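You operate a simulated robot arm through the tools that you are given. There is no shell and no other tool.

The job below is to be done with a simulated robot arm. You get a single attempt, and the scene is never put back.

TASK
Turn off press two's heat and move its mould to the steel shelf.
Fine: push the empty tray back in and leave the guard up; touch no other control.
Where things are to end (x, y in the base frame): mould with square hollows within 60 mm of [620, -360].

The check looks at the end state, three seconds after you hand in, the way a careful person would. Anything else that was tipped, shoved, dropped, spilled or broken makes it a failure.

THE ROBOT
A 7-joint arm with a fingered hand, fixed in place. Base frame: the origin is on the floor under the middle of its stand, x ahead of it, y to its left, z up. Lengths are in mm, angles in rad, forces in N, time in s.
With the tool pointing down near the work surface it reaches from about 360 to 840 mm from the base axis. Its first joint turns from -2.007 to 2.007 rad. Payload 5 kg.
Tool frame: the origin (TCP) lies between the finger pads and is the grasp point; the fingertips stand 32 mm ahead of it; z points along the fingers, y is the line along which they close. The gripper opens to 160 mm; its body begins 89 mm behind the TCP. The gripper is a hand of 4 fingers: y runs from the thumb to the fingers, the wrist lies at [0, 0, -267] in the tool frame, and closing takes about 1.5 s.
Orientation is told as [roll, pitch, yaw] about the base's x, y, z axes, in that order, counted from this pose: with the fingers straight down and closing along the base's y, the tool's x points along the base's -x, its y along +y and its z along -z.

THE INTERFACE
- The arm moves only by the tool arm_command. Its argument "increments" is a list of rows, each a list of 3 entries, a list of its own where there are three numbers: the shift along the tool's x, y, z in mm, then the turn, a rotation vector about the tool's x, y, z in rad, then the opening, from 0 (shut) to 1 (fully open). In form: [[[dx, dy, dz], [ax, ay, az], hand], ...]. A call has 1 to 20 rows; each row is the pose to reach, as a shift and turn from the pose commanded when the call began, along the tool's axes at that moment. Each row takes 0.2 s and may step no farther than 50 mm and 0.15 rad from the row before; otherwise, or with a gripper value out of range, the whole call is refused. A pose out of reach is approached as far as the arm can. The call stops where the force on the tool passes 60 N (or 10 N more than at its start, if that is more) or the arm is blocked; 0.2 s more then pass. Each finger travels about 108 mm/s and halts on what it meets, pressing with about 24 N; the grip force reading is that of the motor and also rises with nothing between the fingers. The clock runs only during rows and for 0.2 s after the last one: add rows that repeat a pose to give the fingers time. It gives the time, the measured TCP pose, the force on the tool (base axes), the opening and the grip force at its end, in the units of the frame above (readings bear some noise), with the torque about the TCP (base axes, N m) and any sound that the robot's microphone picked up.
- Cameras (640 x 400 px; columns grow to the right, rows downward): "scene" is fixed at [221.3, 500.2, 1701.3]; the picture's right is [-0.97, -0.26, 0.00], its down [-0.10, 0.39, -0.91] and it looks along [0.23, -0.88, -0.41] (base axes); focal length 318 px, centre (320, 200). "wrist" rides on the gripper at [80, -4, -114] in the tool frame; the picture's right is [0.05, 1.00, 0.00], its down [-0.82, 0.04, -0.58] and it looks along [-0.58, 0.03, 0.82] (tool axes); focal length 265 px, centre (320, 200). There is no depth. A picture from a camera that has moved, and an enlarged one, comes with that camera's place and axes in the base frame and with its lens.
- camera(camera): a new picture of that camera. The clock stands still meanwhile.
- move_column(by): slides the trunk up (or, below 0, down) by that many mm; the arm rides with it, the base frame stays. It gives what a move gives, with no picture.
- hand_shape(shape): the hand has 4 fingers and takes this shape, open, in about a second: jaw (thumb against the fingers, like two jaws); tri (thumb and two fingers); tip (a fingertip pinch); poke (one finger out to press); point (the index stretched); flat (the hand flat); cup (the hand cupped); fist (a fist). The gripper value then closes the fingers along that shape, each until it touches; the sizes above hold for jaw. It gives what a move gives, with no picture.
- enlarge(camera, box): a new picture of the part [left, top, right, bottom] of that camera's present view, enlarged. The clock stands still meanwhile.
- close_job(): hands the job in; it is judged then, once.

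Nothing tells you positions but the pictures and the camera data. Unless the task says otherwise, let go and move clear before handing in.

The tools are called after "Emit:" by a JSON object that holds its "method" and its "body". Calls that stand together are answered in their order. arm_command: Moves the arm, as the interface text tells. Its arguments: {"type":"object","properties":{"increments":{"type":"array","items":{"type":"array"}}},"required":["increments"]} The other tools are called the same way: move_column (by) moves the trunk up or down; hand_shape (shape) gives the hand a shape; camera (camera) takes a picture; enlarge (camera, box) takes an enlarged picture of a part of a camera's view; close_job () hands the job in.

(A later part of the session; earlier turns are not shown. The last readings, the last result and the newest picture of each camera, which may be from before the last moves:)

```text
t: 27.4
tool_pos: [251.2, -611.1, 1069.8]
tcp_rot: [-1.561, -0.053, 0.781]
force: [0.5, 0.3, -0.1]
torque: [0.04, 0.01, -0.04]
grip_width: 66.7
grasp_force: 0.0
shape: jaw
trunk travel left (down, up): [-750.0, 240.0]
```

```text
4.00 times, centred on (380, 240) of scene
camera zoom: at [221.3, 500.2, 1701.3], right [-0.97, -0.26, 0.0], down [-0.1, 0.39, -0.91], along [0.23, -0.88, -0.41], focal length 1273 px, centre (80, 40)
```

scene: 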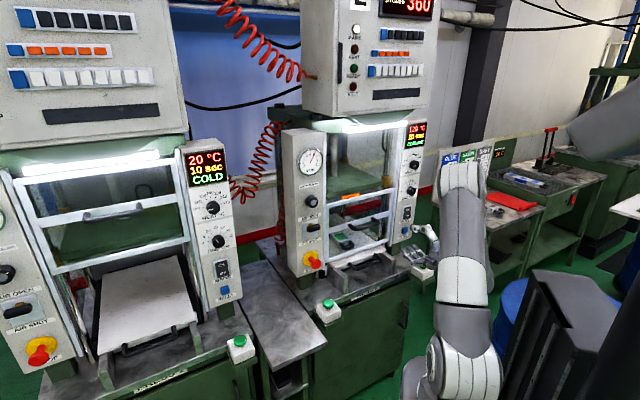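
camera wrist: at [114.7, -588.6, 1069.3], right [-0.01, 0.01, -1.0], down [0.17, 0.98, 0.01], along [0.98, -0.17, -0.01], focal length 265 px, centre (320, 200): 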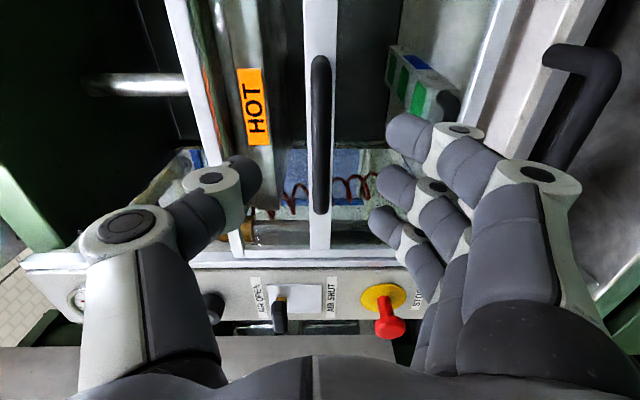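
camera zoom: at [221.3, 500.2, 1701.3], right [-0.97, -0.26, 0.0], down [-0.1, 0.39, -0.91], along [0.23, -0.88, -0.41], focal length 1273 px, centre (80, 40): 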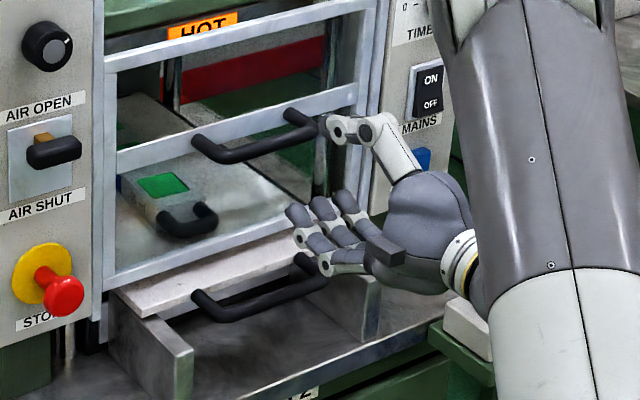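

Aligned: the handle is on the tool axis about 75 mm ahead. Advance and close on it.

Emit:
{"method": "arm_command", "body": {"increments": [[[3, 0, 20], [0, 0, 0], 0.4], [[3, 0, 40], [0, 0, 0], 0.38], [[3, 0, 56], [0, 0, 0], 0.36], [[3, 0, 56], [0, 0, 0], 0.36]]}}

Emit:
{"method": "camera", "body": {"camera": "wrist"}}

Emit:
{"method": "enlarge", "body": {"camera": "scene", "box": [310, 190, 450, 290]}}

```text
t: 28.4
tool_pos: [288.7, -651.6, 1067.7]
tcp_rot: [-1.564, -0.053, 0.782]
force: [-0.4, 0.9, 0.6]
torque: [0.03, 0.01, -0.02]
grip_width: 58.3
grasp_force: 0.1
shape: jaw
trunk travel left (down, up): [-750.0, 240.0]
```

```text
taken
camera wrist: at [152.5, -627.0, 1067.9], right [-0.01, 0.01, -1.0], down [0.17, 0.99, 0.01], along [0.99, -0.17, -0.01], focal length 265 px, centre (320, 200)
```

wrist: 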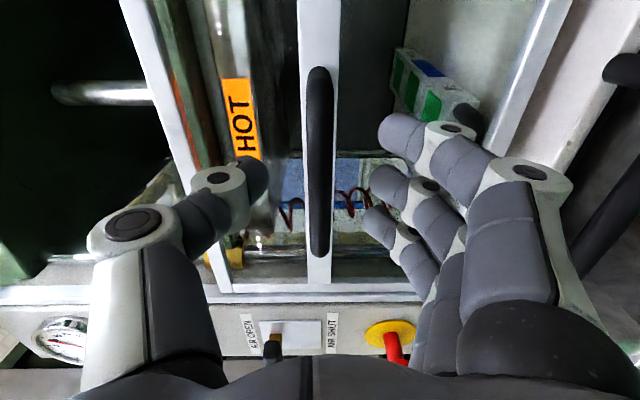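

```text
4.00 times, centred on (380, 240) of scene
camera zoom: at [221.3, 500.2, 1701.3], right [-0.97, -0.26, 0.0], down [-0.1, 0.39, -0.91], along [0.23, -0.88, -0.41], focal length 1273 px, centre (80, 40)
```

zoom: 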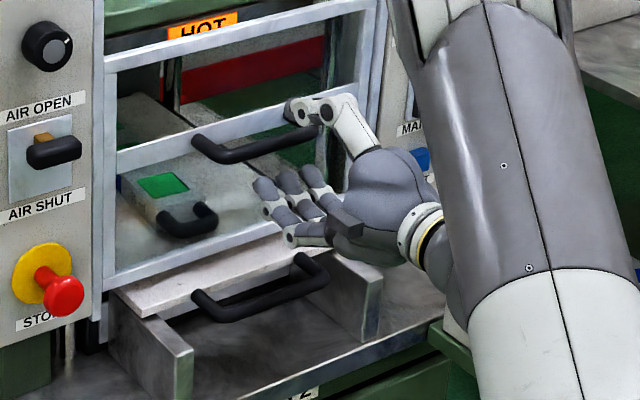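

Emit:
{"method": "arm_command", "body": {"increments": [[[0, 0, 0], [0, 0, 0], 0.2], [[0, 0, 0], [0, 0, 0], 0.1], [[0, 0, 0], [0, 0, 0], 0.0], [[0, 0, 0], [0, 0, 0], 0.0], [[0, 0, 0], [0, 0, 0], 0.0]]}}

Emit:
{"method": "camera", "body": {"camera": "wrist"}}

Emit:
{"method": "enlarge", "body": {"camera": "scene", "box": [310, 190, 450, 290]}}

```text
t: 29.6
tool_pos: [287.0, -650.7, 1068.3]
tcp_rot: [-1.561, -0.053, 0.783]
force: [-3.5, 4.0, -3.0]
torque: [-0.02, 0.18, 0.01]
grip_width: 0.1
grasp_force: 24.3
shape: jaw
trunk travel left (down, up): [-750.0, 240.0]
```

```text
taken
camera wrist: at [151.7, -626.4, 1067.8], right [-0.01, 0.01, -1.0], down [0.17, 0.99, 0.01], along [0.99, -0.17, -0.01], focal length 265 px, centre (320, 200)
```

wrist: 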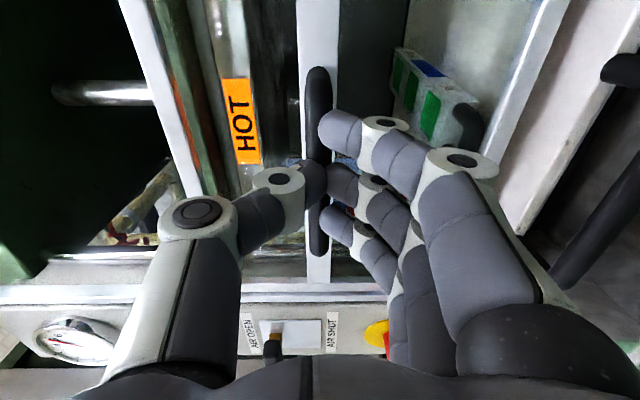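

```text
4.00 times, centred on (380, 240) of scene
camera zoom: at [221.3, 500.2, 1701.3], right [-0.97, -0.26, 0.0], down [-0.1, 0.39, -0.91], along [0.23, -0.88, -0.41], focal length 1273 px, centre (80, 40)
```

zoom: 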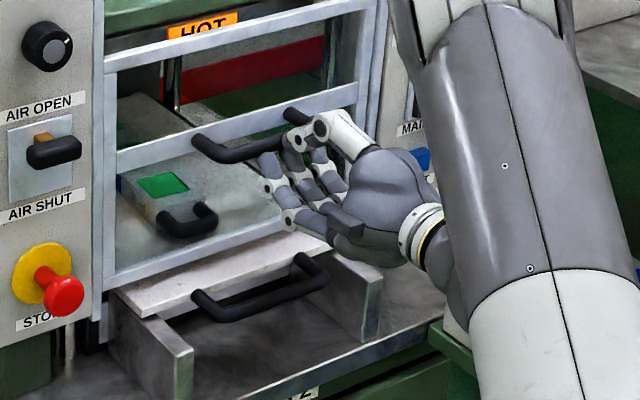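

The handle is gripped. Now lift the guard straight up, 100 mm first.

Emit:
{"method": "arm_command", "body": {"increments": [[[-0.7, -15, -0.2], [0, 0, 0], 0.0], [[-1.7, -35, -0.5], [0, 0, 0], 0.0], [[-2.7, -55, -0.8], [0, 0, 0], 0.0], [[-3.8, -77, -1.1], [0, 0, 0], 0.0], [[-5, -100, -1.4], [0, 0, 0], 0.0], [[-5, -100, -1.4], [0, 0, 0], 0.0]]}}

Emit:
{"method": "camera", "body": {"camera": "wrist"}}

Emit:
{"method": "camera", "body": {"camera": "scene"}}

```text
t: 31.0
tool_pos: [288.8, -650.7, 1170.8]
tcp_rot: [-1.565, -0.05, 0.781]
force: [-7.9, 11.4, 2.8]
torque: [-0.22, 0.02, 0.09]
grip_width: 0.2
grasp_force: 24.5
shape: jaw
trunk travel left (down, up): [-750.0, 240.0]
```

```text
taken
camera wrist: at [151.2, -626.1, 1169.9], right [0.0, 0.0, -1.0], down [0.17, 0.98, 0.0], along [0.98, -0.17, 0.0], focal length 265 px, centre (320, 200)
```

wrist: 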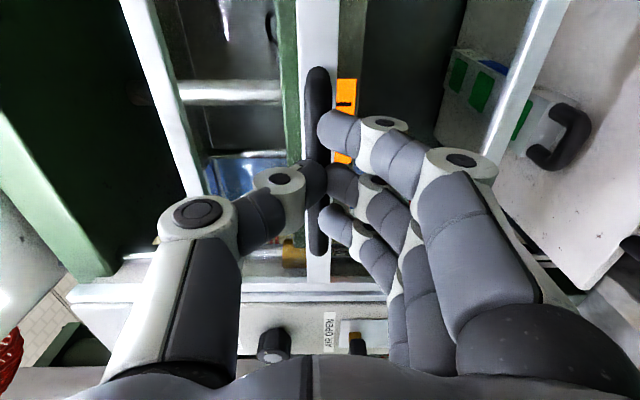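

```text
taken
```

scene: 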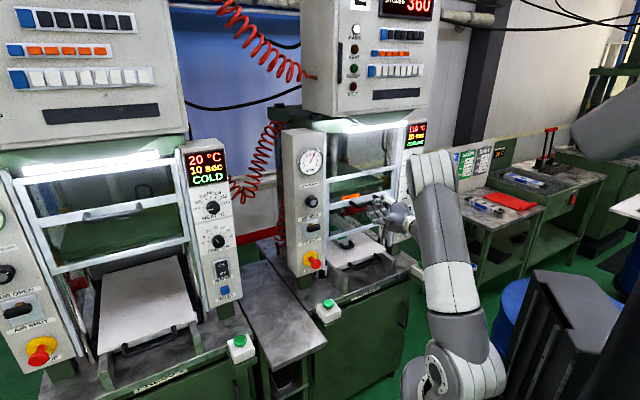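

The guard is rising freely. Continue up.

Emit:
{"method": "arm_command", "body": {"increments": [[[-1, -20, -1], [0, 0, 0], 0.0], [[-2, -40, -1.5], [0, 0, 0], 0.0], [[-3, -60, -2], [0, 0, 0], 0.0], [[-4, -80, -2], [0, 0, 0], 0.0], [[-5, -100, -2], [0, 0, 0], 0.0], [[-5, -100, -2], [0, 0, 0], 0.0]]}}

Emit:
{"method": "camera", "body": {"camera": "wrist"}}

Emit:
{"method": "camera", "body": {"camera": "scene"}}

```text
t: 32.4
tool_pos: [286.2, -651.1, 1272.3]
tcp_rot: [-1.564, -0.05, 0.783]
force: [-2.3, 10.5, 1.8]
torque: [-0.2, 0.07, 0.12]
grip_width: 0.1
grasp_force: 23.6
shape: jaw
trunk travel left (down, up): [-750.0, 240.0]
```

```text
taken
camera wrist: at [150.2, -626.2, 1271.9], right [0.0, 0.0, -1.0], down [0.17, 0.99, 0.0], along [0.99, -0.17, -0.01], focal length 265 px, centre (320, 200)
```

wrist: 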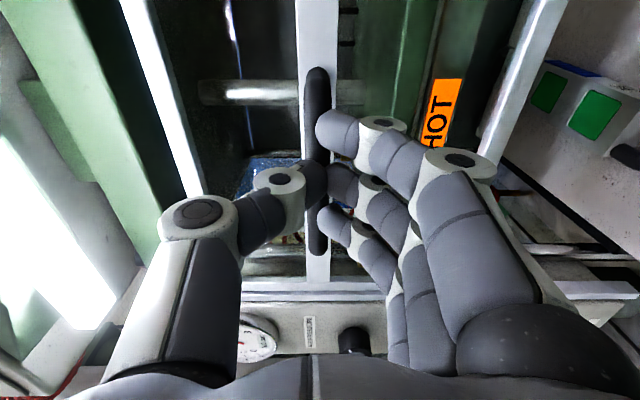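

```text
taken
```

scene: 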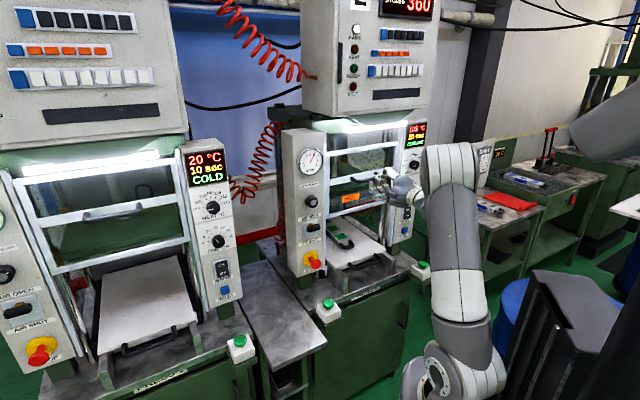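

Guard is up 205 mm; press one's raised guard suggests the full-up position is another ~60 mm. Continue upward until it meets its stop.

Emit:
{"method": "arm_command", "body": {"increments": [[[-0.8, -15, -1], [0, 0, 0], 0.0], [[-1.5, -30, -1], [0, 0, 0], 0.0], [[-2.2, -45, -1], [0, 0, 0], 0.0], [[-3, -60, -1], [0, 0, 0], 0.0], [[-3.5, -70, -1], [0, 0, 0], 0.0], [[-3.5, -70, -1], [0, 0, 0], 0.0]]}}

Emit:
{"method": "camera", "body": {"camera": "wrist"}}

Emit:
{"method": "enlarge", "body": {"camera": "scene", "box": [270, 90, 470, 290]}}

```text
t: 33.8
tool_pos: [286.2, -650.4, 1337.0]
tcp_rot: [-1.559, -0.053, 0.781]
force: [-7.7, 6.2, -10.1]
torque: [0.29, 0.42, 0.0]
grip_width: 0.2
grasp_force: 24.3
shape: jaw
trunk travel left (down, up): [-750.0, 240.0]
```

```text
taken
camera wrist: at [149.5, -626.4, 1337.1], right [-0.01, 0.01, -1.0], down [0.17, 0.98, 0.01], along [0.98, -0.17, -0.01], focal length 265 px, centre (320, 200)
```

wrist: 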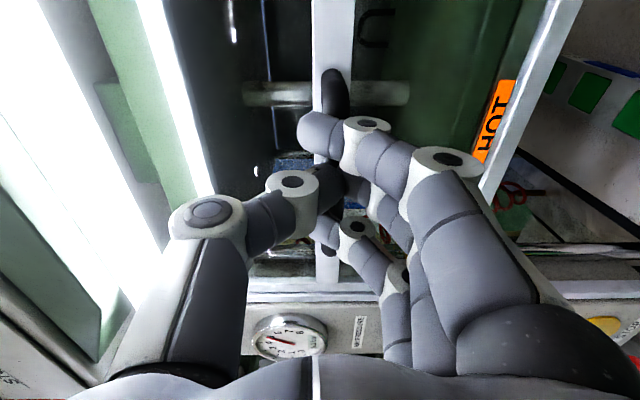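

```text
2.00 times, centred on (370, 190) of scene
camera zoom: at [221.3, 500.2, 1701.3], right [-0.97, -0.26, 0.0], down [-0.1, 0.39, -0.91], along [0.23, -0.88, -0.41], focal length 636 px, centre (220, 220)
```

zoom: 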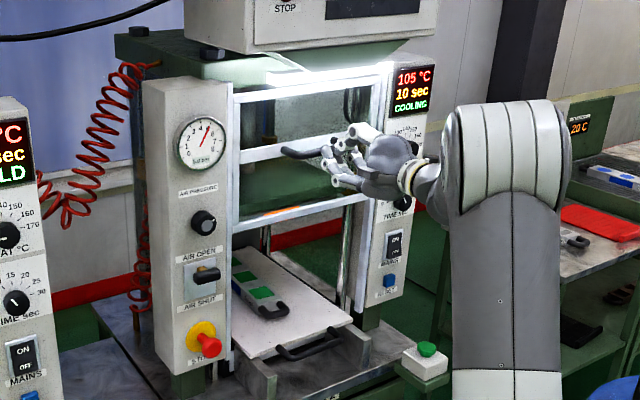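

The guard has reached its stop (the handle shifted slightly in the fingers). I'll loosen the grip a little, fingers still beneath the handle, to see whether the guard stays up by itself.

Emit:
{"method": "arm_command", "body": {"increments": [[[0.3, 6, 0], [0, 0, 0], 0.0], [[0.3, 6, 0], [0, 0, 0], 0.15], [[0.3, 6, 0], [0, 0, 0], 0.3], [[0.3, 6, 0], [0, 0, 0], 0.35], [[0.3, 6, 0], [0, 0, 0], 0.35]]}}

Emit:
{"method": "camera", "body": {"camera": "wrist"}}

Emit:
{"method": "enlarge", "body": {"camera": "scene", "box": [270, 90, 470, 290]}}

```text
t: 35.0
tool_pos: [285.1, -648.7, 1334.3]
tcp_rot: [-1.564, -0.051, 0.782]
force: [-11.3, 9.0, 2.0]
torque: [0.29, 0.29, 0.01]
grip_width: 54.1
grasp_force: 0.0
shape: jaw
trunk travel left (down, up): [-750.0, 240.0]
```

```text
taken
camera wrist: at [148.2, -624.8, 1333.3], right [0.0, 0.0, -1.0], down [0.17, 0.98, 0.0], along [0.98, -0.17, -0.01], focal length 265 px, centre (320, 200)
```

wrist: 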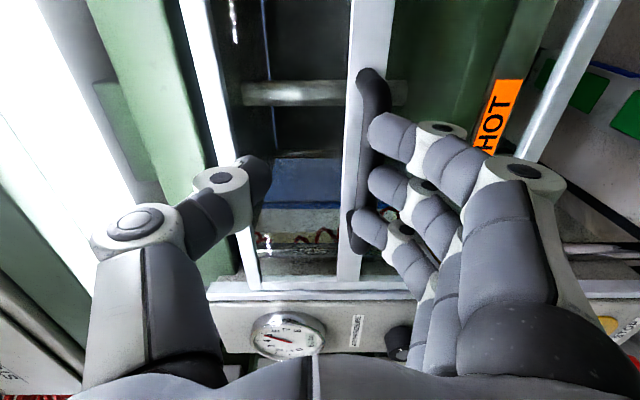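

```text
2.00 times, centred on (370, 190) of scene
camera zoom: at [221.3, 500.2, 1701.3], right [-0.97, -0.26, 0.0], down [-0.1, 0.39, -0.91], along [0.23, -0.88, -0.41], focal length 636 px, centre (220, 220)
```

zoom: 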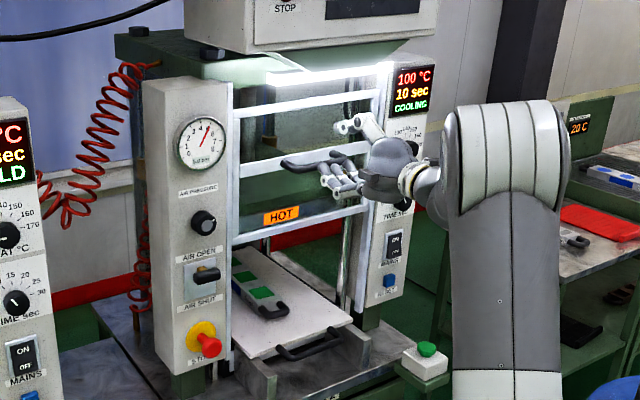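

The guard slid about 20 mm with the opening fingers, maybe dragged by friction. I'll ease back slightly, push it back up to its stop with the fingers beneath the handle, and check again.

Emit:
{"method": "arm_command", "body": {"increments": [[[0, 0, -4], [0, 0, 0], 0.35], [[-0.5, -10, -5], [0, 0, 0], 0.35], [[-1, -20, -5], [0, 0, 0], 0.35], [[-1.2, -26, -5], [0, 0, 0], 0.35], [[-1.2, -26, -5], [0, 0, 0], 0.35]]}}

Emit:
{"method": "camera", "body": {"camera": "wrist"}}

Emit:
{"method": "enlarge", "body": {"camera": "scene", "box": [270, 90, 470, 290]}}

```text
t: 36.2
tool_pos: [283.1, -647.6, 1360.6]
tcp_rot: [-1.562, -0.053, 0.784]
force: [-1.9, 4.3, -1.7]
torque: [0.21, 0.18, 0.1]
grip_width: 57.1
grasp_force: 0.2
shape: jaw
trunk travel left (down, up): [-750.0, 240.0]
```

```text
taken
camera wrist: at [147.2, -623.5, 1359.7], right [-0.01, 0.01, -1.0], down [0.17, 0.99, 0.01], along [0.99, -0.17, -0.01], focal length 265 px, centre (320, 200)
```

wrist: 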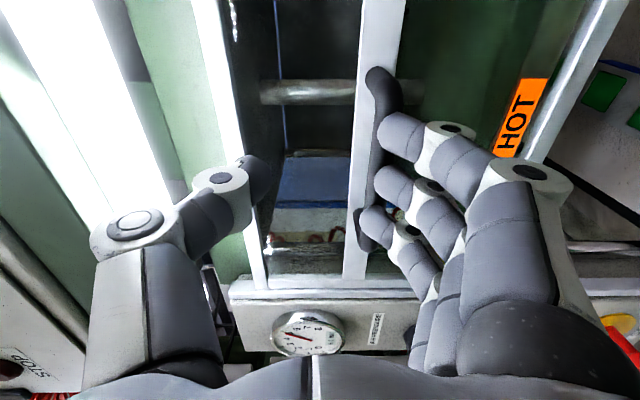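

```text
2.00 times, centred on (370, 190) of scene
camera zoom: at [221.3, 500.2, 1701.3], right [-0.97, -0.26, 0.0], down [-0.1, 0.39, -0.91], along [0.23, -0.88, -0.41], focal length 636 px, centre (220, 220)
```

zoom: 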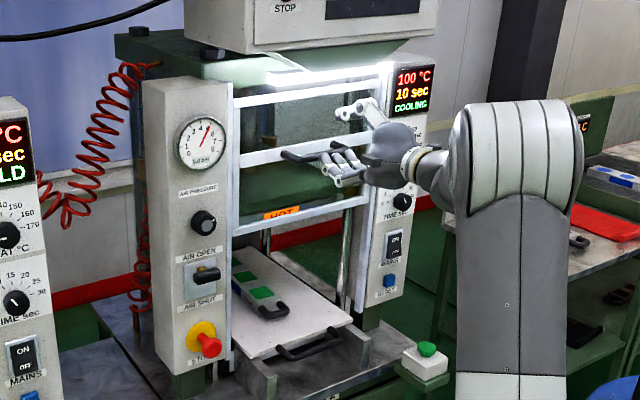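

Emit:
{"method": "arm_command", "body": {"increments": [[[-0.4, -7, 0], [0, 0, 0], 0.35], [[-0.6, -12, 0], [0, 0, 0], 0.35], [[-0.6, -12, 0], [0, 0, 0], 0.35]]}}

Emit:
{"method": "enlarge", "body": {"camera": "scene", "box": [270, 90, 470, 290]}}

Emit:
{"method": "camera", "body": {"camera": "wrist"}}

```text
t: 37.0
tool_pos: [283.7, -647.8, 1370.9]
tcp_rot: [-1.562, -0.053, 0.782]
force: [-4.3, 4.4, -3.9]
torque: [0.26, 0.32, 0.04]
grip_width: 57.9
grasp_force: 0.0
shape: jaw
trunk travel left (down, up): [-750.0, 240.0]
```

```text
2.00 times, centred on (370, 190) of scene
camera zoom: at [221.3, 500.2, 1701.3], right [-0.97, -0.26, 0.0], down [-0.1, 0.39, -0.91], along [0.23, -0.88, -0.41], focal length 636 px, centre (220, 220)
```

zoom: 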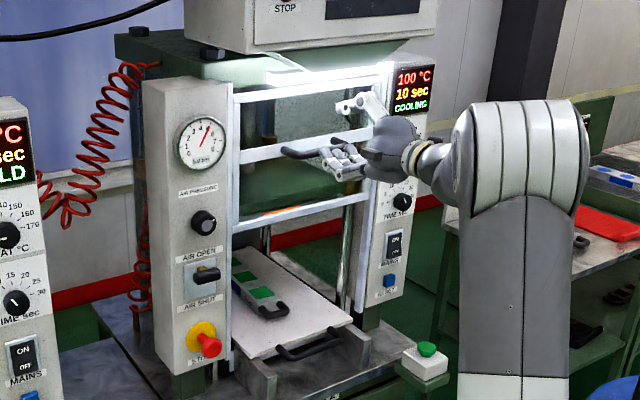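

```text
taken
camera wrist: at [147.0, -623.5, 1370.8], right [-0.01, 0.01, -1.0], down [0.17, 0.99, 0.01], along [0.98, -0.17, -0.01], focal length 265 px, centre (320, 200)
```

wrist: 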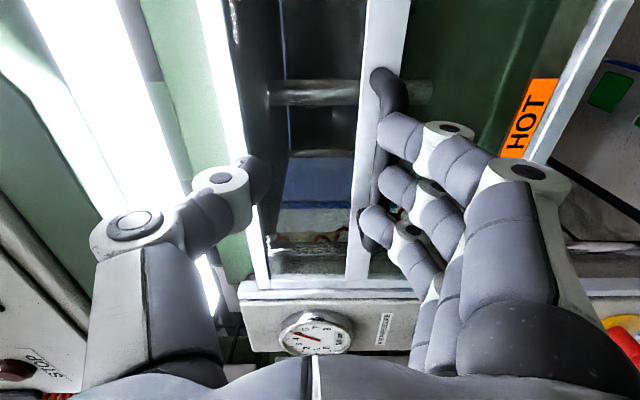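

Emit:
{"method": "arm_command", "body": {"increments": [[[0, 0, -3], [0, 0, 0], 0.36], [[0.5, 10, -4], [0, 0, 0], 0.36], [[1, 20, -5], [0, 0, 0], 0.36], [[1.3, 26, -5], [0, 0, 0], 0.36], [[1.3, 26, -5], [0, 0, 0], 0.36]]}}

Emit:
{"method": "enlarge", "body": {"camera": "scene", "box": [270, 90, 470, 290]}}

Emit:
{"method": "camera", "body": {"camera": "wrist"}}

```text
t: 38.2
tool_pos: [279.3, -643.0, 1345.0]
tcp_rot: [-1.56, -0.051, 0.783]
force: [0.1, -0.7, -0.1]
torque: [-0.02, -0.01, 0.0]
grip_width: 57.2
grasp_force: 0.0
shape: jaw
trunk travel left (down, up): [-750.0, 240.0]
```

```text
2.00 times, centred on (370, 190) of scene
camera zoom: at [221.3, 500.2, 1701.3], right [-0.97, -0.26, 0.0], down [-0.1, 0.39, -0.91], along [0.23, -0.88, -0.41], focal length 636 px, centre (220, 220)
```

zoom: 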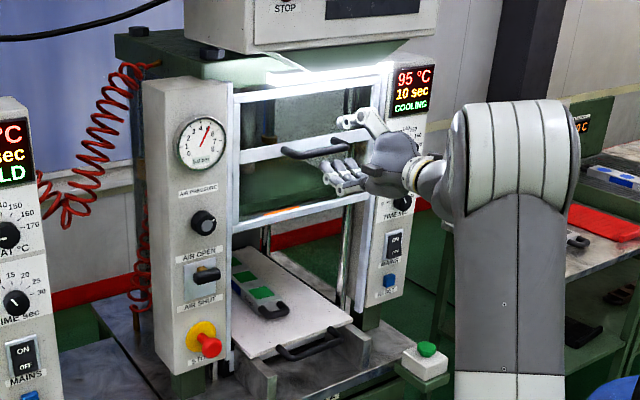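

```text
taken
camera wrist: at [143.5, -619.0, 1345.1], right [-0.01, 0.01, -1.0], down [0.17, 0.99, 0.01], along [0.99, -0.17, -0.01], focal length 265 px, centre (320, 200)
```

wrist: 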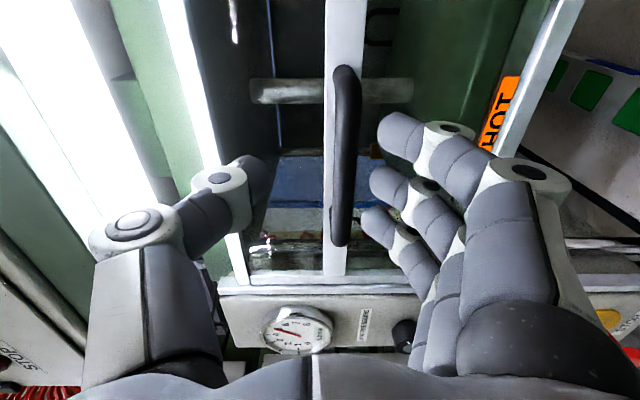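

The guard holds by itself at the top. I'll withdraw straight back, then pitch the hand to point down in front of the press for a look at tray and mould.

Emit:
{"method": "arm_command", "body": {"increments": [[[0, 0, -40], [0, 0, 0], 0.4], [[0, 0, -80], [0, 0, 0], 0.4], [[0, 0, -125], [0, 0, 0], 0.4], [[0, 0, -125], [0, 0, 0], 0.4]]}}

Emit:
{"method": "arm_command", "body": {"increments": [[[0, 16, 0], [-0.131, 0, 0], 0.4], [[0, 32, 0], [-0.262, 0, 0], 0.4], [[0, 48, 0], [-0.393, 0, 0], 0.4], [[0, 64, 0], [-0.524, 0, 0], 0.4], [[0, 80, 0], [-0.655, 0, 0], 0.4], [[0, 96, 0], [-0.785, 0, 0], 0.4], [[0, 112, 0], [-0.916, 0, 0], 0.4], [[0, 128, 0], [-1.047, 0, 0], 0.4], [[0, 144, 0], [-1.178, 0, 0], 0.4], [[0, 160, 0], [-1.309, 0, 0], 0.4], [[0, 176, 0], [-1.44, 0, 0], 0.4], [[0, 195, 0], [-1.571, 0, 0], 0.4], [[0, 195, 0], [-1.571, 0, 0], 0.4]]}}

Emit:
{"method": "camera", "body": {"camera": "wrist"}}

Emit:
{"method": "camera", "body": {"camera": "scene"}}

```text
t: 39.2
tool_pos: [193.0, -551.9, 1344.2]
tcp_rot: [-1.558, -0.052, 0.783]
force: [0.3, -0.5, -0.4]
torque: [0.02, 0.02, 0.03]
grip_width: 63.3
grasp_force: 0.1
shape: jaw
trunk travel left (down, up): [-750.0, 240.0]
```

```text
t: 42.0
tool_pos: [195.6, -544.2, 1150.9]
tcp_rot: [0.01, -0.052, 0.783]
force: [0.8, -0.3, 0.2]
torque: [-0.02, -0.01, 0.0]
grip_width: 63.7
grasp_force: 0.1
shape: jaw
trunk travel left (down, up): [-750.0, 240.0]
```

```text
taken
camera wrist: at [140.0, -608.8, 1259.0], right [-0.74, 0.67, 0.01], down [0.53, 0.58, 0.62], along [0.41, 0.46, -0.79], focal length 265 px, centre (320, 200)
```

wrist: 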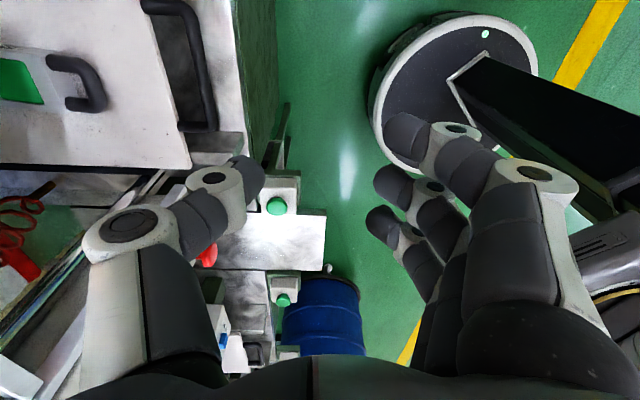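

```text
taken
```

scene: 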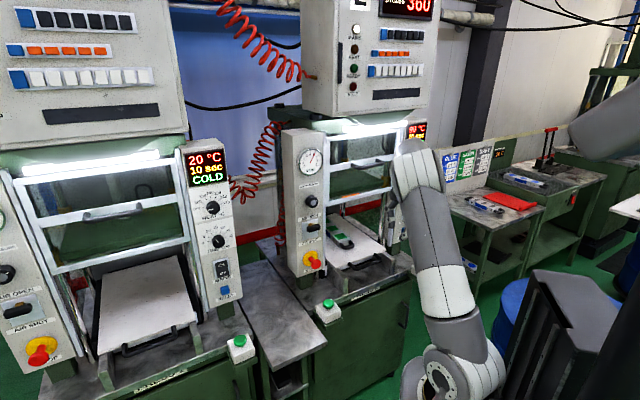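

I can see the tray handle (bar ≈ d 685, z 883, centred at s 237) and the mould's front handle behind it. I'll tilt the fingers slightly forward and come to a pre-grasp above the tray handle, with the thumb to go into the gap behind the bar.

Emit:
{"method": "arm_command", "body": {"increments": [[[0, -20, 25], [0.058, 0.008, 0], 0.3], [[0, -40, 51], [0.116, 0.016, 0], 0.3], [[1, -60, 77], [0.174, 0.025, 0], 0.3], [[1, -80, 103], [0.232, 0.033, 0], 0.3], [[2, -100, 128], [0.29, 0.042, 0], 0.3], [[2, -121, 154], [0.349, 0.05, 0], 0.3], [[2, -121, 154], [0.349, 0.05, 0], 0.3]]}}

Emit:
{"method": "camera", "body": {"camera": "wrist"}}

Emit:
{"method": "enlarge", "body": {"camera": "scene", "box": [290, 120, 450, 290]}}

```text
t: 43.6
tool_pos: [284.0, -628.9, 997.1]
tcp_rot: [-0.34, -0.003, 0.772]
force: [-0.6, 1.0, -0.2]
torque: [-0.02, -0.01, 0.03]
grip_width: 48.2
grasp_force: 0.2
shape: jaw
trunk travel left (down, up): [-750.0, 240.0]
```

```text
taken
camera wrist: at [203.9, -661.1, 1105.0], right [-0.69, 0.64, -0.33], down [0.42, 0.74, 0.53], along [0.58, 0.23, -0.78], focal length 265 px, centre (320, 200)
```

wrist: 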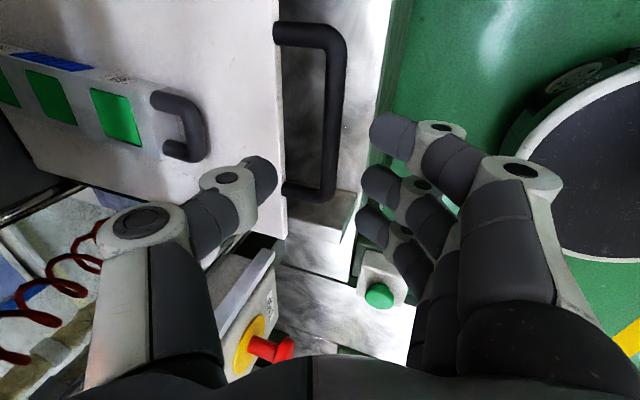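

```text
2.35 times, centred on (370, 205) of scene
camera zoom: at [221.3, 500.2, 1701.3], right [-0.97, -0.26, 0.0], down [-0.1, 0.39, -0.91], along [0.23, -0.88, -0.41], focal length 749 px, centre (202, 188)
```

zoom: 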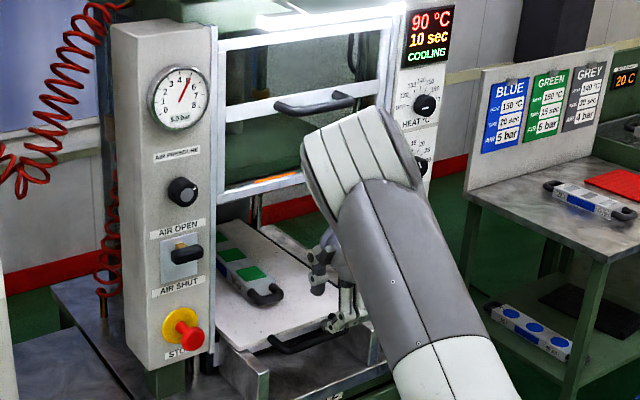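

The view is good: the bar sits ~13 mm toward the robot from the tool axis, with a ~40 mm gap to the tray edge for the thumb. Align and descend in stages.

Emit:
{"method": "arm_command", "body": {"increments": [[[0, 13, 20], [0, 0, 0], 0.3], [[0, 13, 45], [0, 0, 0], 0.3], [[0, 13, 65], [0, 0, 0], 0.3], [[0, 13, 65], [0, 0, 0], 0.3]]}}

Emit:
{"method": "camera", "body": {"camera": "wrist"}}

Emit:
{"method": "enlarge", "body": {"camera": "scene", "box": [320, 200, 420, 290]}}

```text
t: 44.6
tool_pos: [291.7, -633.7, 932.1]
tcp_rot: [-0.34, -0.001, 0.775]
force: [-0.8, -0.8, 0.6]
torque: [-0.01, -0.02, 0.02]
grip_width: 48.2
grasp_force: 0.1
shape: jaw
trunk travel left (down, up): [-750.0, 240.0]
```

```text
taken
camera wrist: at [209.7, -666.5, 1039.4], right [-0.69, 0.64, -0.33], down [0.42, 0.74, 0.53], along [0.58, 0.23, -0.78], focal length 265 px, centre (320, 200)
```

wrist: 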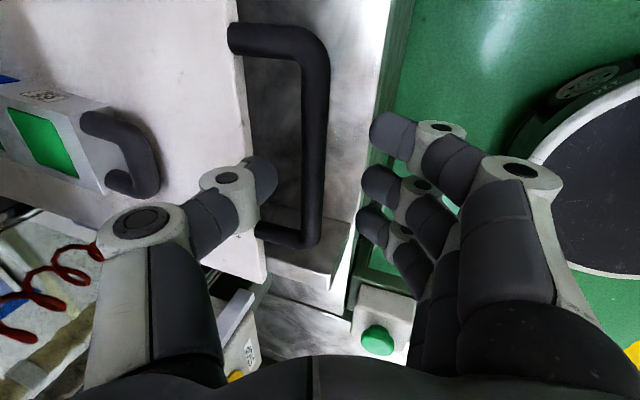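

```text
4.44 times, centred on (370, 245) of scene
camera zoom: at [221.3, 500.2, 1701.3], right [-0.97, -0.26, 0.0], down [-0.1, 0.39, -0.91], along [0.23, -0.88, -0.41], focal length 1414 px, centre (98, 0)
```

zoom: 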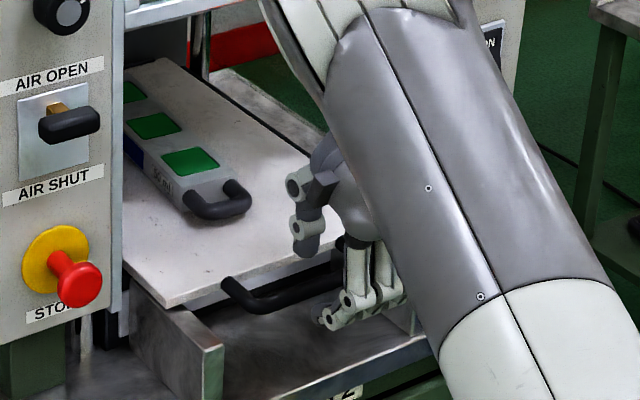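

Emit:
{"method": "arm_command", "body": {"increments": [[[0, 2, 0], [0, 0, 0], 0.22], [[0, 2, 0], [0, 0, 0], 0.22], [[0, 2, 10], [0, 0, 0], 0.22], [[0, 2, 18], [0, 0, 0], 0.22], [[0, 2, 18], [0, 0, 0], 0.22]]}}

Emit:
{"method": "camera", "body": {"camera": "wrist"}}

Emit:
{"method": "enlarge", "body": {"camera": "scene", "box": [320, 200, 420, 290]}}

```text
t: 45.8
tool_pos: [295.8, -637.3, 913.3]
tcp_rot: [-0.339, -0.003, 0.775]
force: [0.7, 0.3, -0.6]
torque: [-0.01, 0.0, 0.0]
grip_width: 35.9
grasp_force: 0.0
shape: jaw
trunk travel left (down, up): [-750.0, 240.0]
```

```text
taken
camera wrist: at [215.3, -669.3, 1021.0], right [-0.69, 0.64, -0.33], down [0.42, 0.74, 0.53], along [0.58, 0.23, -0.78], focal length 265 px, centre (320, 200)
```

wrist: 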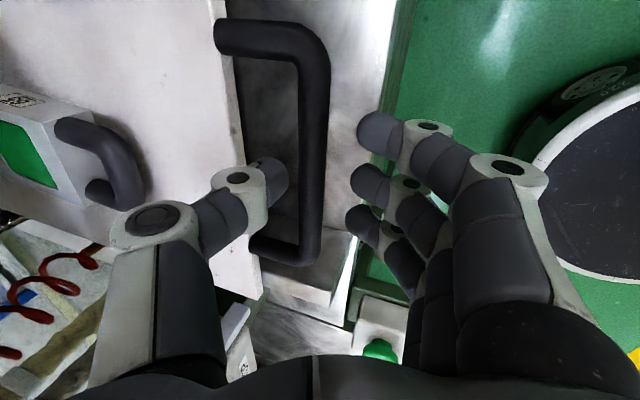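

```text
4.44 times, centred on (370, 245) of scene
camera zoom: at [221.3, 500.2, 1701.3], right [-0.97, -0.26, 0.0], down [-0.1, 0.39, -0.91], along [0.23, -0.88, -0.41], focal length 1414 px, centre (98, 0)
```

zoom: 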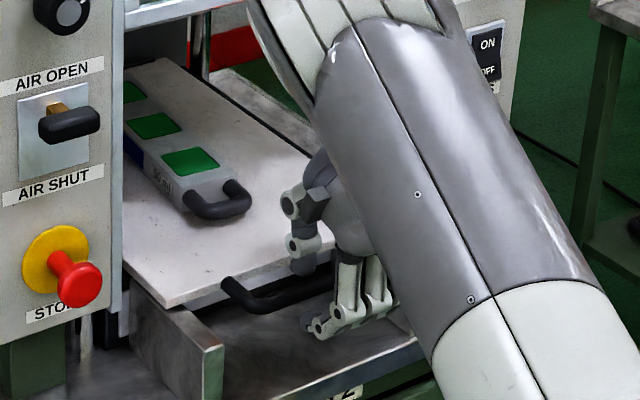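

The thumb is over the gap and the fingers in front of the bar. Advance 15 mm more and close.

Emit:
{"method": "arm_command", "body": {"increments": [[[0, 0, 8], [0, 0, 0], 0.22], [[0, 0, 15], [0, 0, 0], 0.22], [[0, 0, 15], [0, 0, 0], 0.12], [[0, 0, 15], [0, 0, 0], 0.0], [[0, 0, 15], [0, 0, 0], 0.0], [[0, 0, 15], [0, 0, 0], 0.0]]}}

Emit:
{"method": "camera", "body": {"camera": "wrist"}}

Emit:
{"method": "enlarge", "body": {"camera": "scene", "box": [320, 200, 420, 290]}}

```text
t: 47.2
tool_pos: [299.1, -640.8, 898.5]
tcp_rot: [-0.339, -0.004, 0.774]
force: [1.8, -2.0, -6.6]
torque: [0.03, 0.05, -0.01]
grip_width: 0.6
grasp_force: 24.4
shape: jaw
trunk travel left (down, up): [-750.0, 240.0]
```

```text
taken
camera wrist: at [218.9, -672.7, 1004.9], right [-0.7, 0.64, -0.33], down [0.42, 0.73, 0.53], along [0.58, 0.23, -0.78], focal length 265 px, centre (320, 200)
```

wrist: 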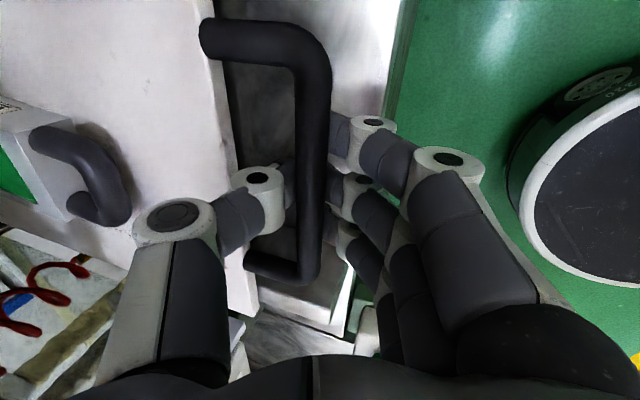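

```text
4.44 times, centred on (370, 245) of scene
camera zoom: at [221.3, 500.2, 1701.3], right [-0.97, -0.26, 0.0], down [-0.1, 0.39, -0.91], along [0.23, -0.88, -0.41], focal length 1414 px, centre (98, 0)
```

zoom: 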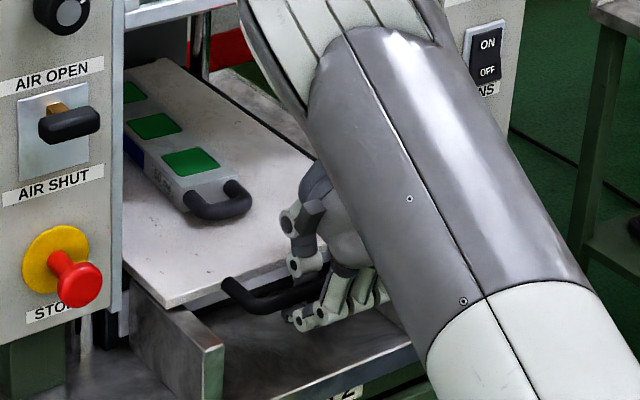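

Bar caged by thumb and fingers. Pull the tray straight back toward the robot, 150 mm first.

Emit:
{"method": "arm_command", "body": {"increments": [[[0.1, 9.4, -3.3], [0, 0, 0], 0.0], [[0.3, 23.6, -8.4], [0, 0, 0], 0.0], [[0.5, 42.4, -15], [0, 0, 0], 0.0], [[0.7, 61.3, -21.7], [0, 0, 0], 0.0], [[0.9, 80.2, -28.4], [0, 0, 0], 0.0], [[1.1, 99, -35], [0, 0, 0], 0.0], [[1.3, 117.9, -41.8], [0, 0, 0], 0.0], [[1.6, 141.5, -50.1], [0, 0, 0], 0.0], [[1.6, 141.5, -50.1], [0, 0, 0], 0.0]]}}

Emit:
{"method": "camera", "body": {"camera": "wrist"}}

Emit:
{"method": "camera", "body": {"camera": "scene"}}

```text
t: 49.2
tool_pos: [192.3, -535.1, 898.0]
tcp_rot: [-0.337, -0.003, 0.776]
force: [2.2, 3.1, -17.2]
torque: [0.11, 0.11, 0.05]
grip_width: 0.0
grasp_force: 23.6
shape: jaw
trunk travel left (down, up): [-750.0, 240.0]
```

```text
taken
camera wrist: at [113.1, -567.2, 1005.6], right [-0.7, 0.64, -0.33], down [0.42, 0.73, 0.53], along [0.58, 0.23, -0.78], focal length 265 px, centre (320, 200)
```

wrist: 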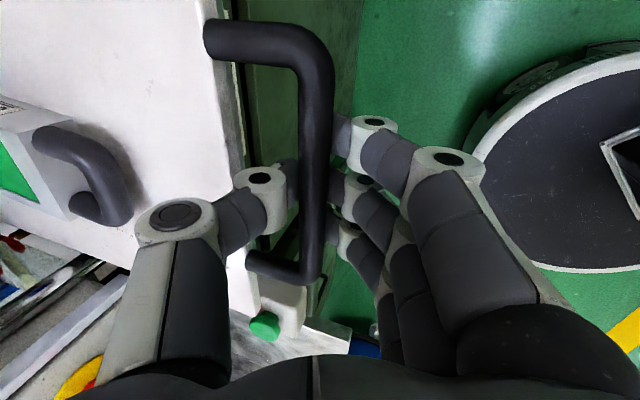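

```text
taken
```

scene: 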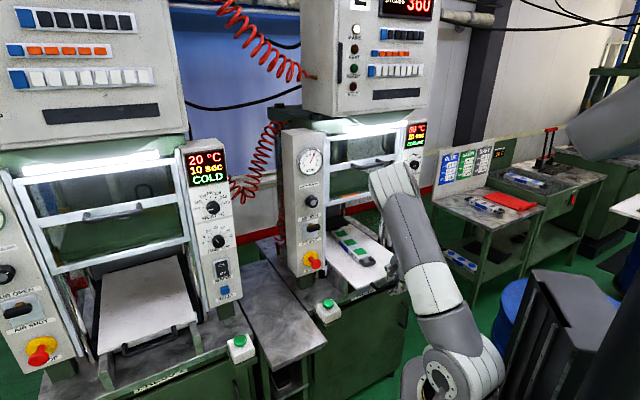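

Tray is sliding smoothly with the mould on it. Pull another 100 mm slowly, watching the force.

Emit:
{"method": "arm_command", "body": {"increments": [[[0.1, 9.4, -3.3], [0, 0, 0], 0.0], [[0.2, 18.9, -6.7], [0, 0, 0], 0.0], [[0.3, 28.3, -10], [0, 0, 0], 0.0], [[0.4, 37.7, -13.4], [0, 0, 0], 0.0], [[0.5, 47.2, -16.7], [0, 0, 0], 0.0], [[0.6, 56.6, -20], [0, 0, 0], 0.0], [[0.7, 66, -23.4], [0, 0, 0], 0.0], [[0.8, 75.4, -26.7], [0, 0, 0], 0.0], [[0.9, 84.9, -30], [0, 0, 0], 0.0], [[1.0, 94.3, -33.4], [0, 0, 0], 0.0], [[1.0, 94.3, -33.4], [0, 0, 0], 0.0]]}}

Emit:
{"method": "camera", "body": {"camera": "wrist"}}

Emit:
{"method": "enlarge", "body": {"camera": "scene", "box": [280, 160, 460, 340]}}

```text
t: 51.6
tool_pos: [120.3, -462.2, 897.4]
tcp_rot: [-0.341, 0.0, 0.773]
force: [3.5, 0.9, -8.2]
torque: [0.09, 0.02, 0.06]
grip_width: 0.1
grasp_force: 24.5
shape: jaw
trunk travel left (down, up): [-750.0, 240.0]
```

```text
taken
camera wrist: at [41.2, -495.1, 1005.0], right [-0.69, 0.64, -0.33], down [0.42, 0.73, 0.53], along [0.58, 0.23, -0.78], focal length 265 px, centre (320, 200)
```

wrist: 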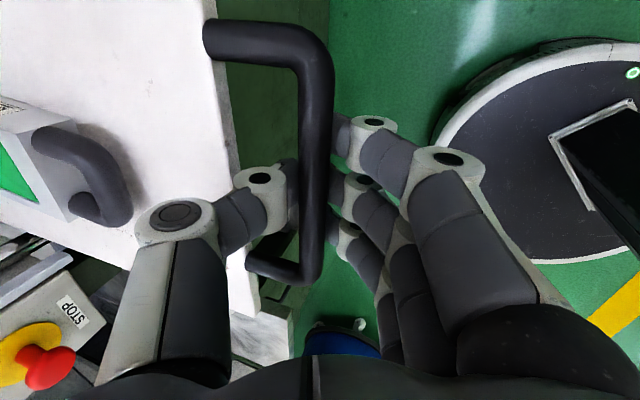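

```text
2.22 times, centred on (370, 250) of scene
camera zoom: at [221.3, 500.2, 1701.3], right [-0.97, -0.26, 0.0], down [-0.1, 0.39, -0.91], along [0.23, -0.88, -0.41], focal length 707 px, centre (209, 89)
```

zoom: 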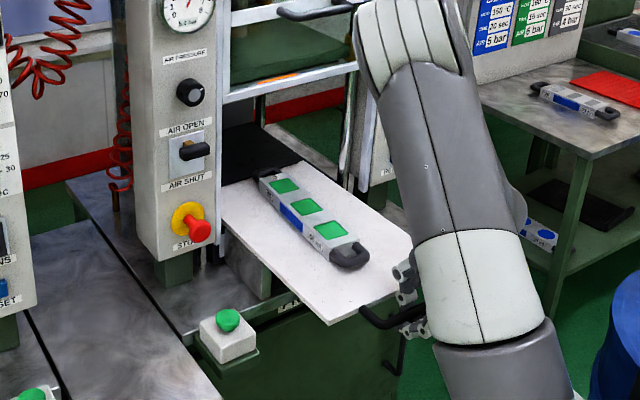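

The tray is out 250 mm and the whole mould (three green square hollows, a handle at each end) is exposed. Release the handle and lift away.

Emit:
{"method": "arm_command", "body": {"increments": [[[0, 0, 0], [0, 0, 0], 0.12], [[0, 0, 0], [0, 0, 0], 0.22], [[0, 0, 0], [0, 0, 0], 0.22], [[0, 0, -10], [0, 0, 0], 0.22], [[0, 0, -30], [0, 0, 0], 0.22], [[0, 0, -60], [0, 0, 0], 0.22], [[0, 0, -100], [0, 0, 0], 0.22], [[0, 0, -145], [0, 0, 0], 0.3], [[0, 0, -145], [0, 0, 0], 0.3]]}}

Emit:
{"method": "camera", "body": {"camera": "wrist"}}

Emit:
{"method": "enlarge", "body": {"camera": "scene", "box": [280, 160, 460, 340]}}

```text
t: 53.6
tool_pos: [88.1, -430.8, 1033.3]
tcp_rot: [-0.338, -0.004, 0.773]
force: [-0.6, -0.3, -0.4]
torque: [0.0, 0.01, -0.01]
grip_width: 47.3
grasp_force: 0.1
shape: jaw
trunk travel left (down, up): [-750.0, 240.0]
```

```text
taken
camera wrist: at [8.5, -462.4, 1140.4], right [-0.69, 0.64, -0.33], down [0.42, 0.73, 0.53], along [0.58, 0.23, -0.78], focal length 265 px, centre (320, 200)
```

wrist: 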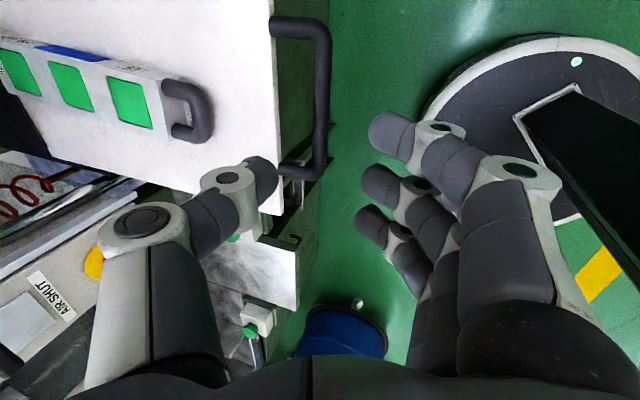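

```text
2.22 times, centred on (370, 250) of scene
camera zoom: at [221.3, 500.2, 1701.3], right [-0.97, -0.26, 0.0], down [-0.1, 0.39, -0.91], along [0.23, -0.88, -0.41], focal length 707 px, centre (209, 89)
```

zoom: 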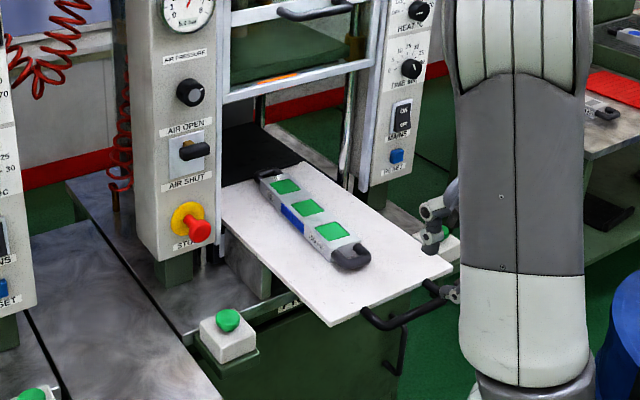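

Now I move the hand over the tray toward the mould, keeping the 20° forward tilt so the wrist stays clear of the raised guard, then roll 90° so the fingers close across the mould's width.

Emit:
{"method": "arm_command", "body": {"increments": [[[-3, -38, 8.4], [0, 0, 0], 0.5], [[-6, -77, 16.8], [0, 0, 0], 0.6], [[-10, -115, 25], [0, 0, 0], 0.7], [[-13, -154, 33.5], [0, 0, 0], 0.8], [[-16, -193, 41.8], [0, 0, 0], 0.8], [[-20, -231, 50], [0, 0, 0], 0.8], [[-20, -231, 50], [0, 0, 0], 0.8]]}}

Emit:
{"method": "camera", "body": {"camera": "wrist"}}

Emit:
{"method": "enlarge", "body": {"camera": "scene", "box": [270, 130, 470, 320]}}

```text
t: 55.2
tool_pos: [266.5, -581.2, 1061.6]
tcp_rot: [-0.34, -0.004, 0.773]
force: [-0.1, 0.5, 0.4]
torque: [0.01, 0.0, -0.01]
grip_width: 127.5
grasp_force: 0.1
shape: jaw
trunk travel left (down, up): [-750.0, 240.0]
```

```text
taken
camera wrist: at [185.8, -612.5, 1169.7], right [-0.69, 0.64, -0.33], down [0.42, 0.73, 0.53], along [0.58, 0.23, -0.78], focal length 265 px, centre (320, 200)
```

wrist: 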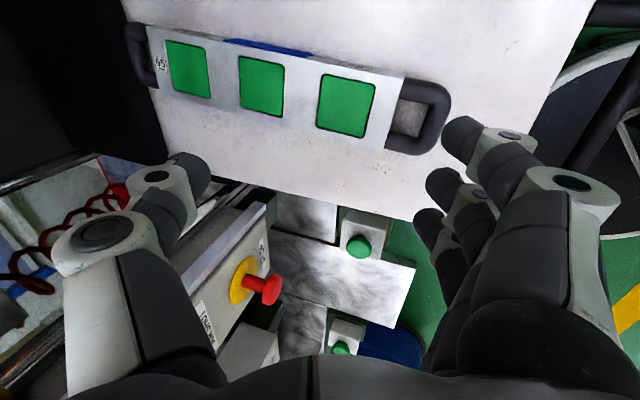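

```text
2.11 times, centred on (370, 225) of scene
camera zoom: at [221.3, 500.2, 1701.3], right [-0.97, -0.26, 0.0], down [-0.1, 0.39, -0.91], along [0.23, -0.88, -0.41], focal length 670 px, centre (215, 147)
```

zoom: 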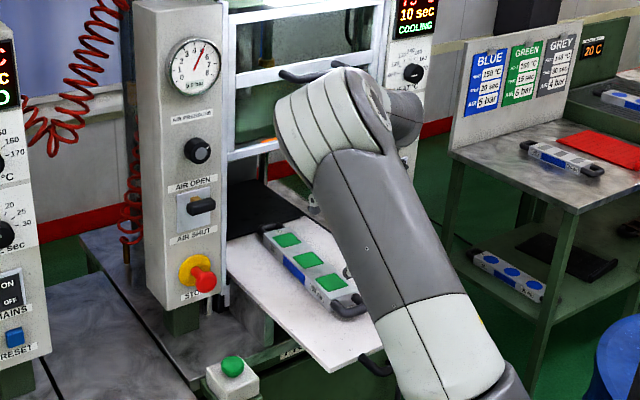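

From above: the mould's centre is about d≈710, s≈243 (60 mm wide, top z≈925), turned ~4–5° from the press axis. I roll the hand 90° plus that angle so the fingers straddle its width.

Emit:
{"method": "arm_command", "body": {"increments": [[[0, 0, 0], [0, 0, 0.14], 0.8], [[0, 0, 0], [0, 0, 0.28], 0.8], [[0, 0, 0], [0, 0, 0.42], 0.8], [[0, 0, 0], [0, 0, 0.56], 0.8], [[0, 0, 0], [0, 0, 0.7], 0.8], [[0, 0, 0], [0, 0, 0.84], 0.8], [[0, 0, 0], [0, 0, 0.98], 0.8], [[0, 0, 0], [0, 0, 1.12], 0.8], [[0, 0, 0], [0, 0, 1.26], 0.8], [[0, 0, 0], [0, 0, 1.4], 0.8], [[0, 0, 0], [0, 0, 1.52], 0.8], [[0, 0, 0], [0, 0, 1.636], 0.8], [[0, 0, 0], [0, 0, 1.636], 0.8]]}}

Emit:
{"method": "camera", "body": {"camera": "wrist"}}

Emit:
{"method": "enlarge", "body": {"camera": "scene", "box": [270, 130, 470, 320]}}

```text
t: 58.0
tool_pos: [266.3, -582.0, 1065.1]
tcp_rot: [0.024, -0.338, -0.866]
force: [0.8, 0.3, 0.6]
torque: [-0.03, -0.04, 0.01]
grip_width: 127.4
grasp_force: 0.1
shape: jaw
trunk travel left (down, up): [-750.0, 240.0]
```

```text
taken
camera wrist: at [188.3, -500.6, 1145.0], right [0.72, 0.69, 0.01], down [0.39, -0.42, 0.82], along [0.57, -0.59, -0.58], focal length 265 px, centre (320, 200)
```

wrist: 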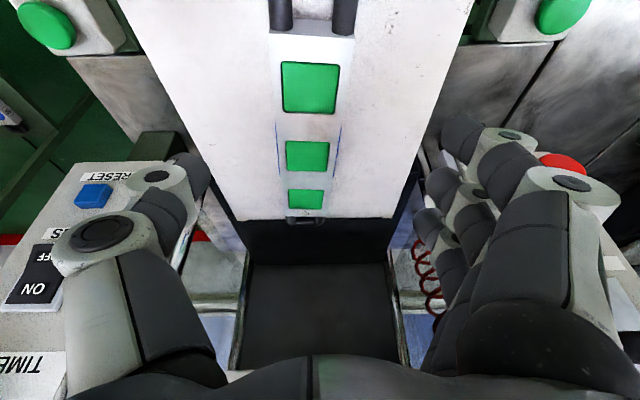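

```text
2.11 times, centred on (370, 225) of scene
camera zoom: at [221.3, 500.2, 1701.3], right [-0.97, -0.26, 0.0], down [-0.1, 0.39, -0.91], along [0.23, -0.88, -0.41], focal length 670 px, centre (215, 147)
```

zoom: 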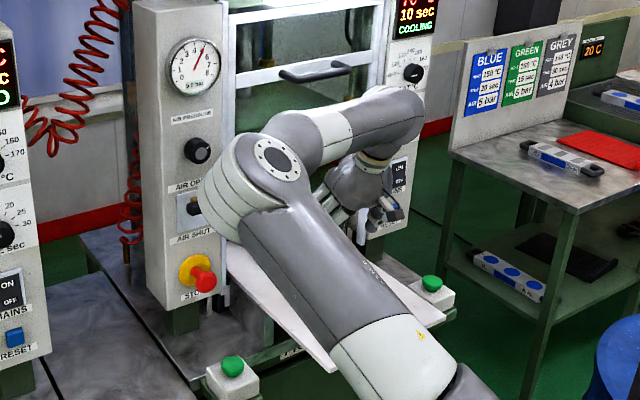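

Alignment matches the mould's axis (heading ≈ −49.6°). The mould's centre is about [d 708, s 240]; I move over it to just above its top with the hand part-open to verify.

Emit:
{"method": "arm_command", "body": {"increments": [[[-16, -3, 27], [0, 0, 0], 0.65], [[-32, -6, 54], [0, 0, 0], 0.65], [[-48, -9, 80], [0, 0, 0], 0.65], [[-64, -12, 107], [0, 0, 0], 0.65], [[-64, -12, 107], [0, 0, 0], 0.65]]}}

Emit:
{"method": "camera", "body": {"camera": "wrist"}}

Emit:
{"method": "camera", "body": {"camera": "scene"}}

```text
t: 59.2
tool_pos: [322.2, -660.6, 984.2]
tcp_rot: [0.026, -0.338, -0.866]
force: [0.5, 0.9, -1.1]
torque: [0.01, -0.03, -0.01]
grip_width: 104.5
grasp_force: 0.1
shape: jaw
trunk travel left (down, up): [-750.0, 240.0]
```

```text
taken
camera wrist: at [244.3, -579.2, 1063.2], right [0.72, 0.69, 0.01], down [0.39, -0.42, 0.82], along [0.57, -0.59, -0.58], focal length 265 px, centre (320, 200)
```

wrist: 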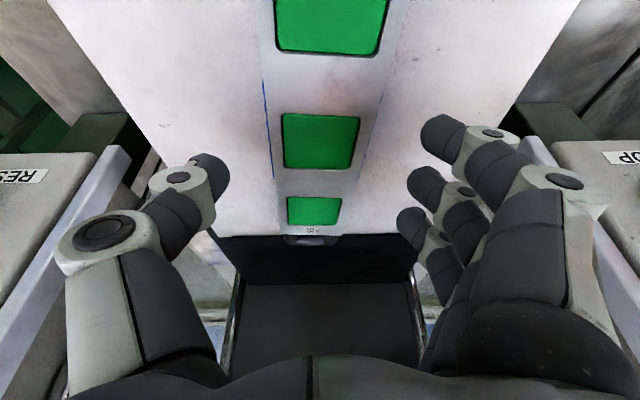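

```text
taken
```

scene: 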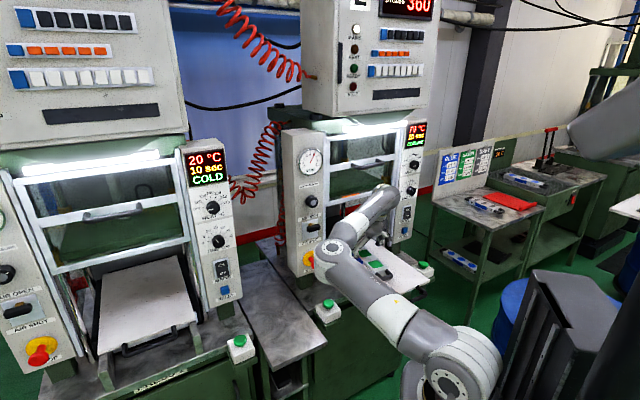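

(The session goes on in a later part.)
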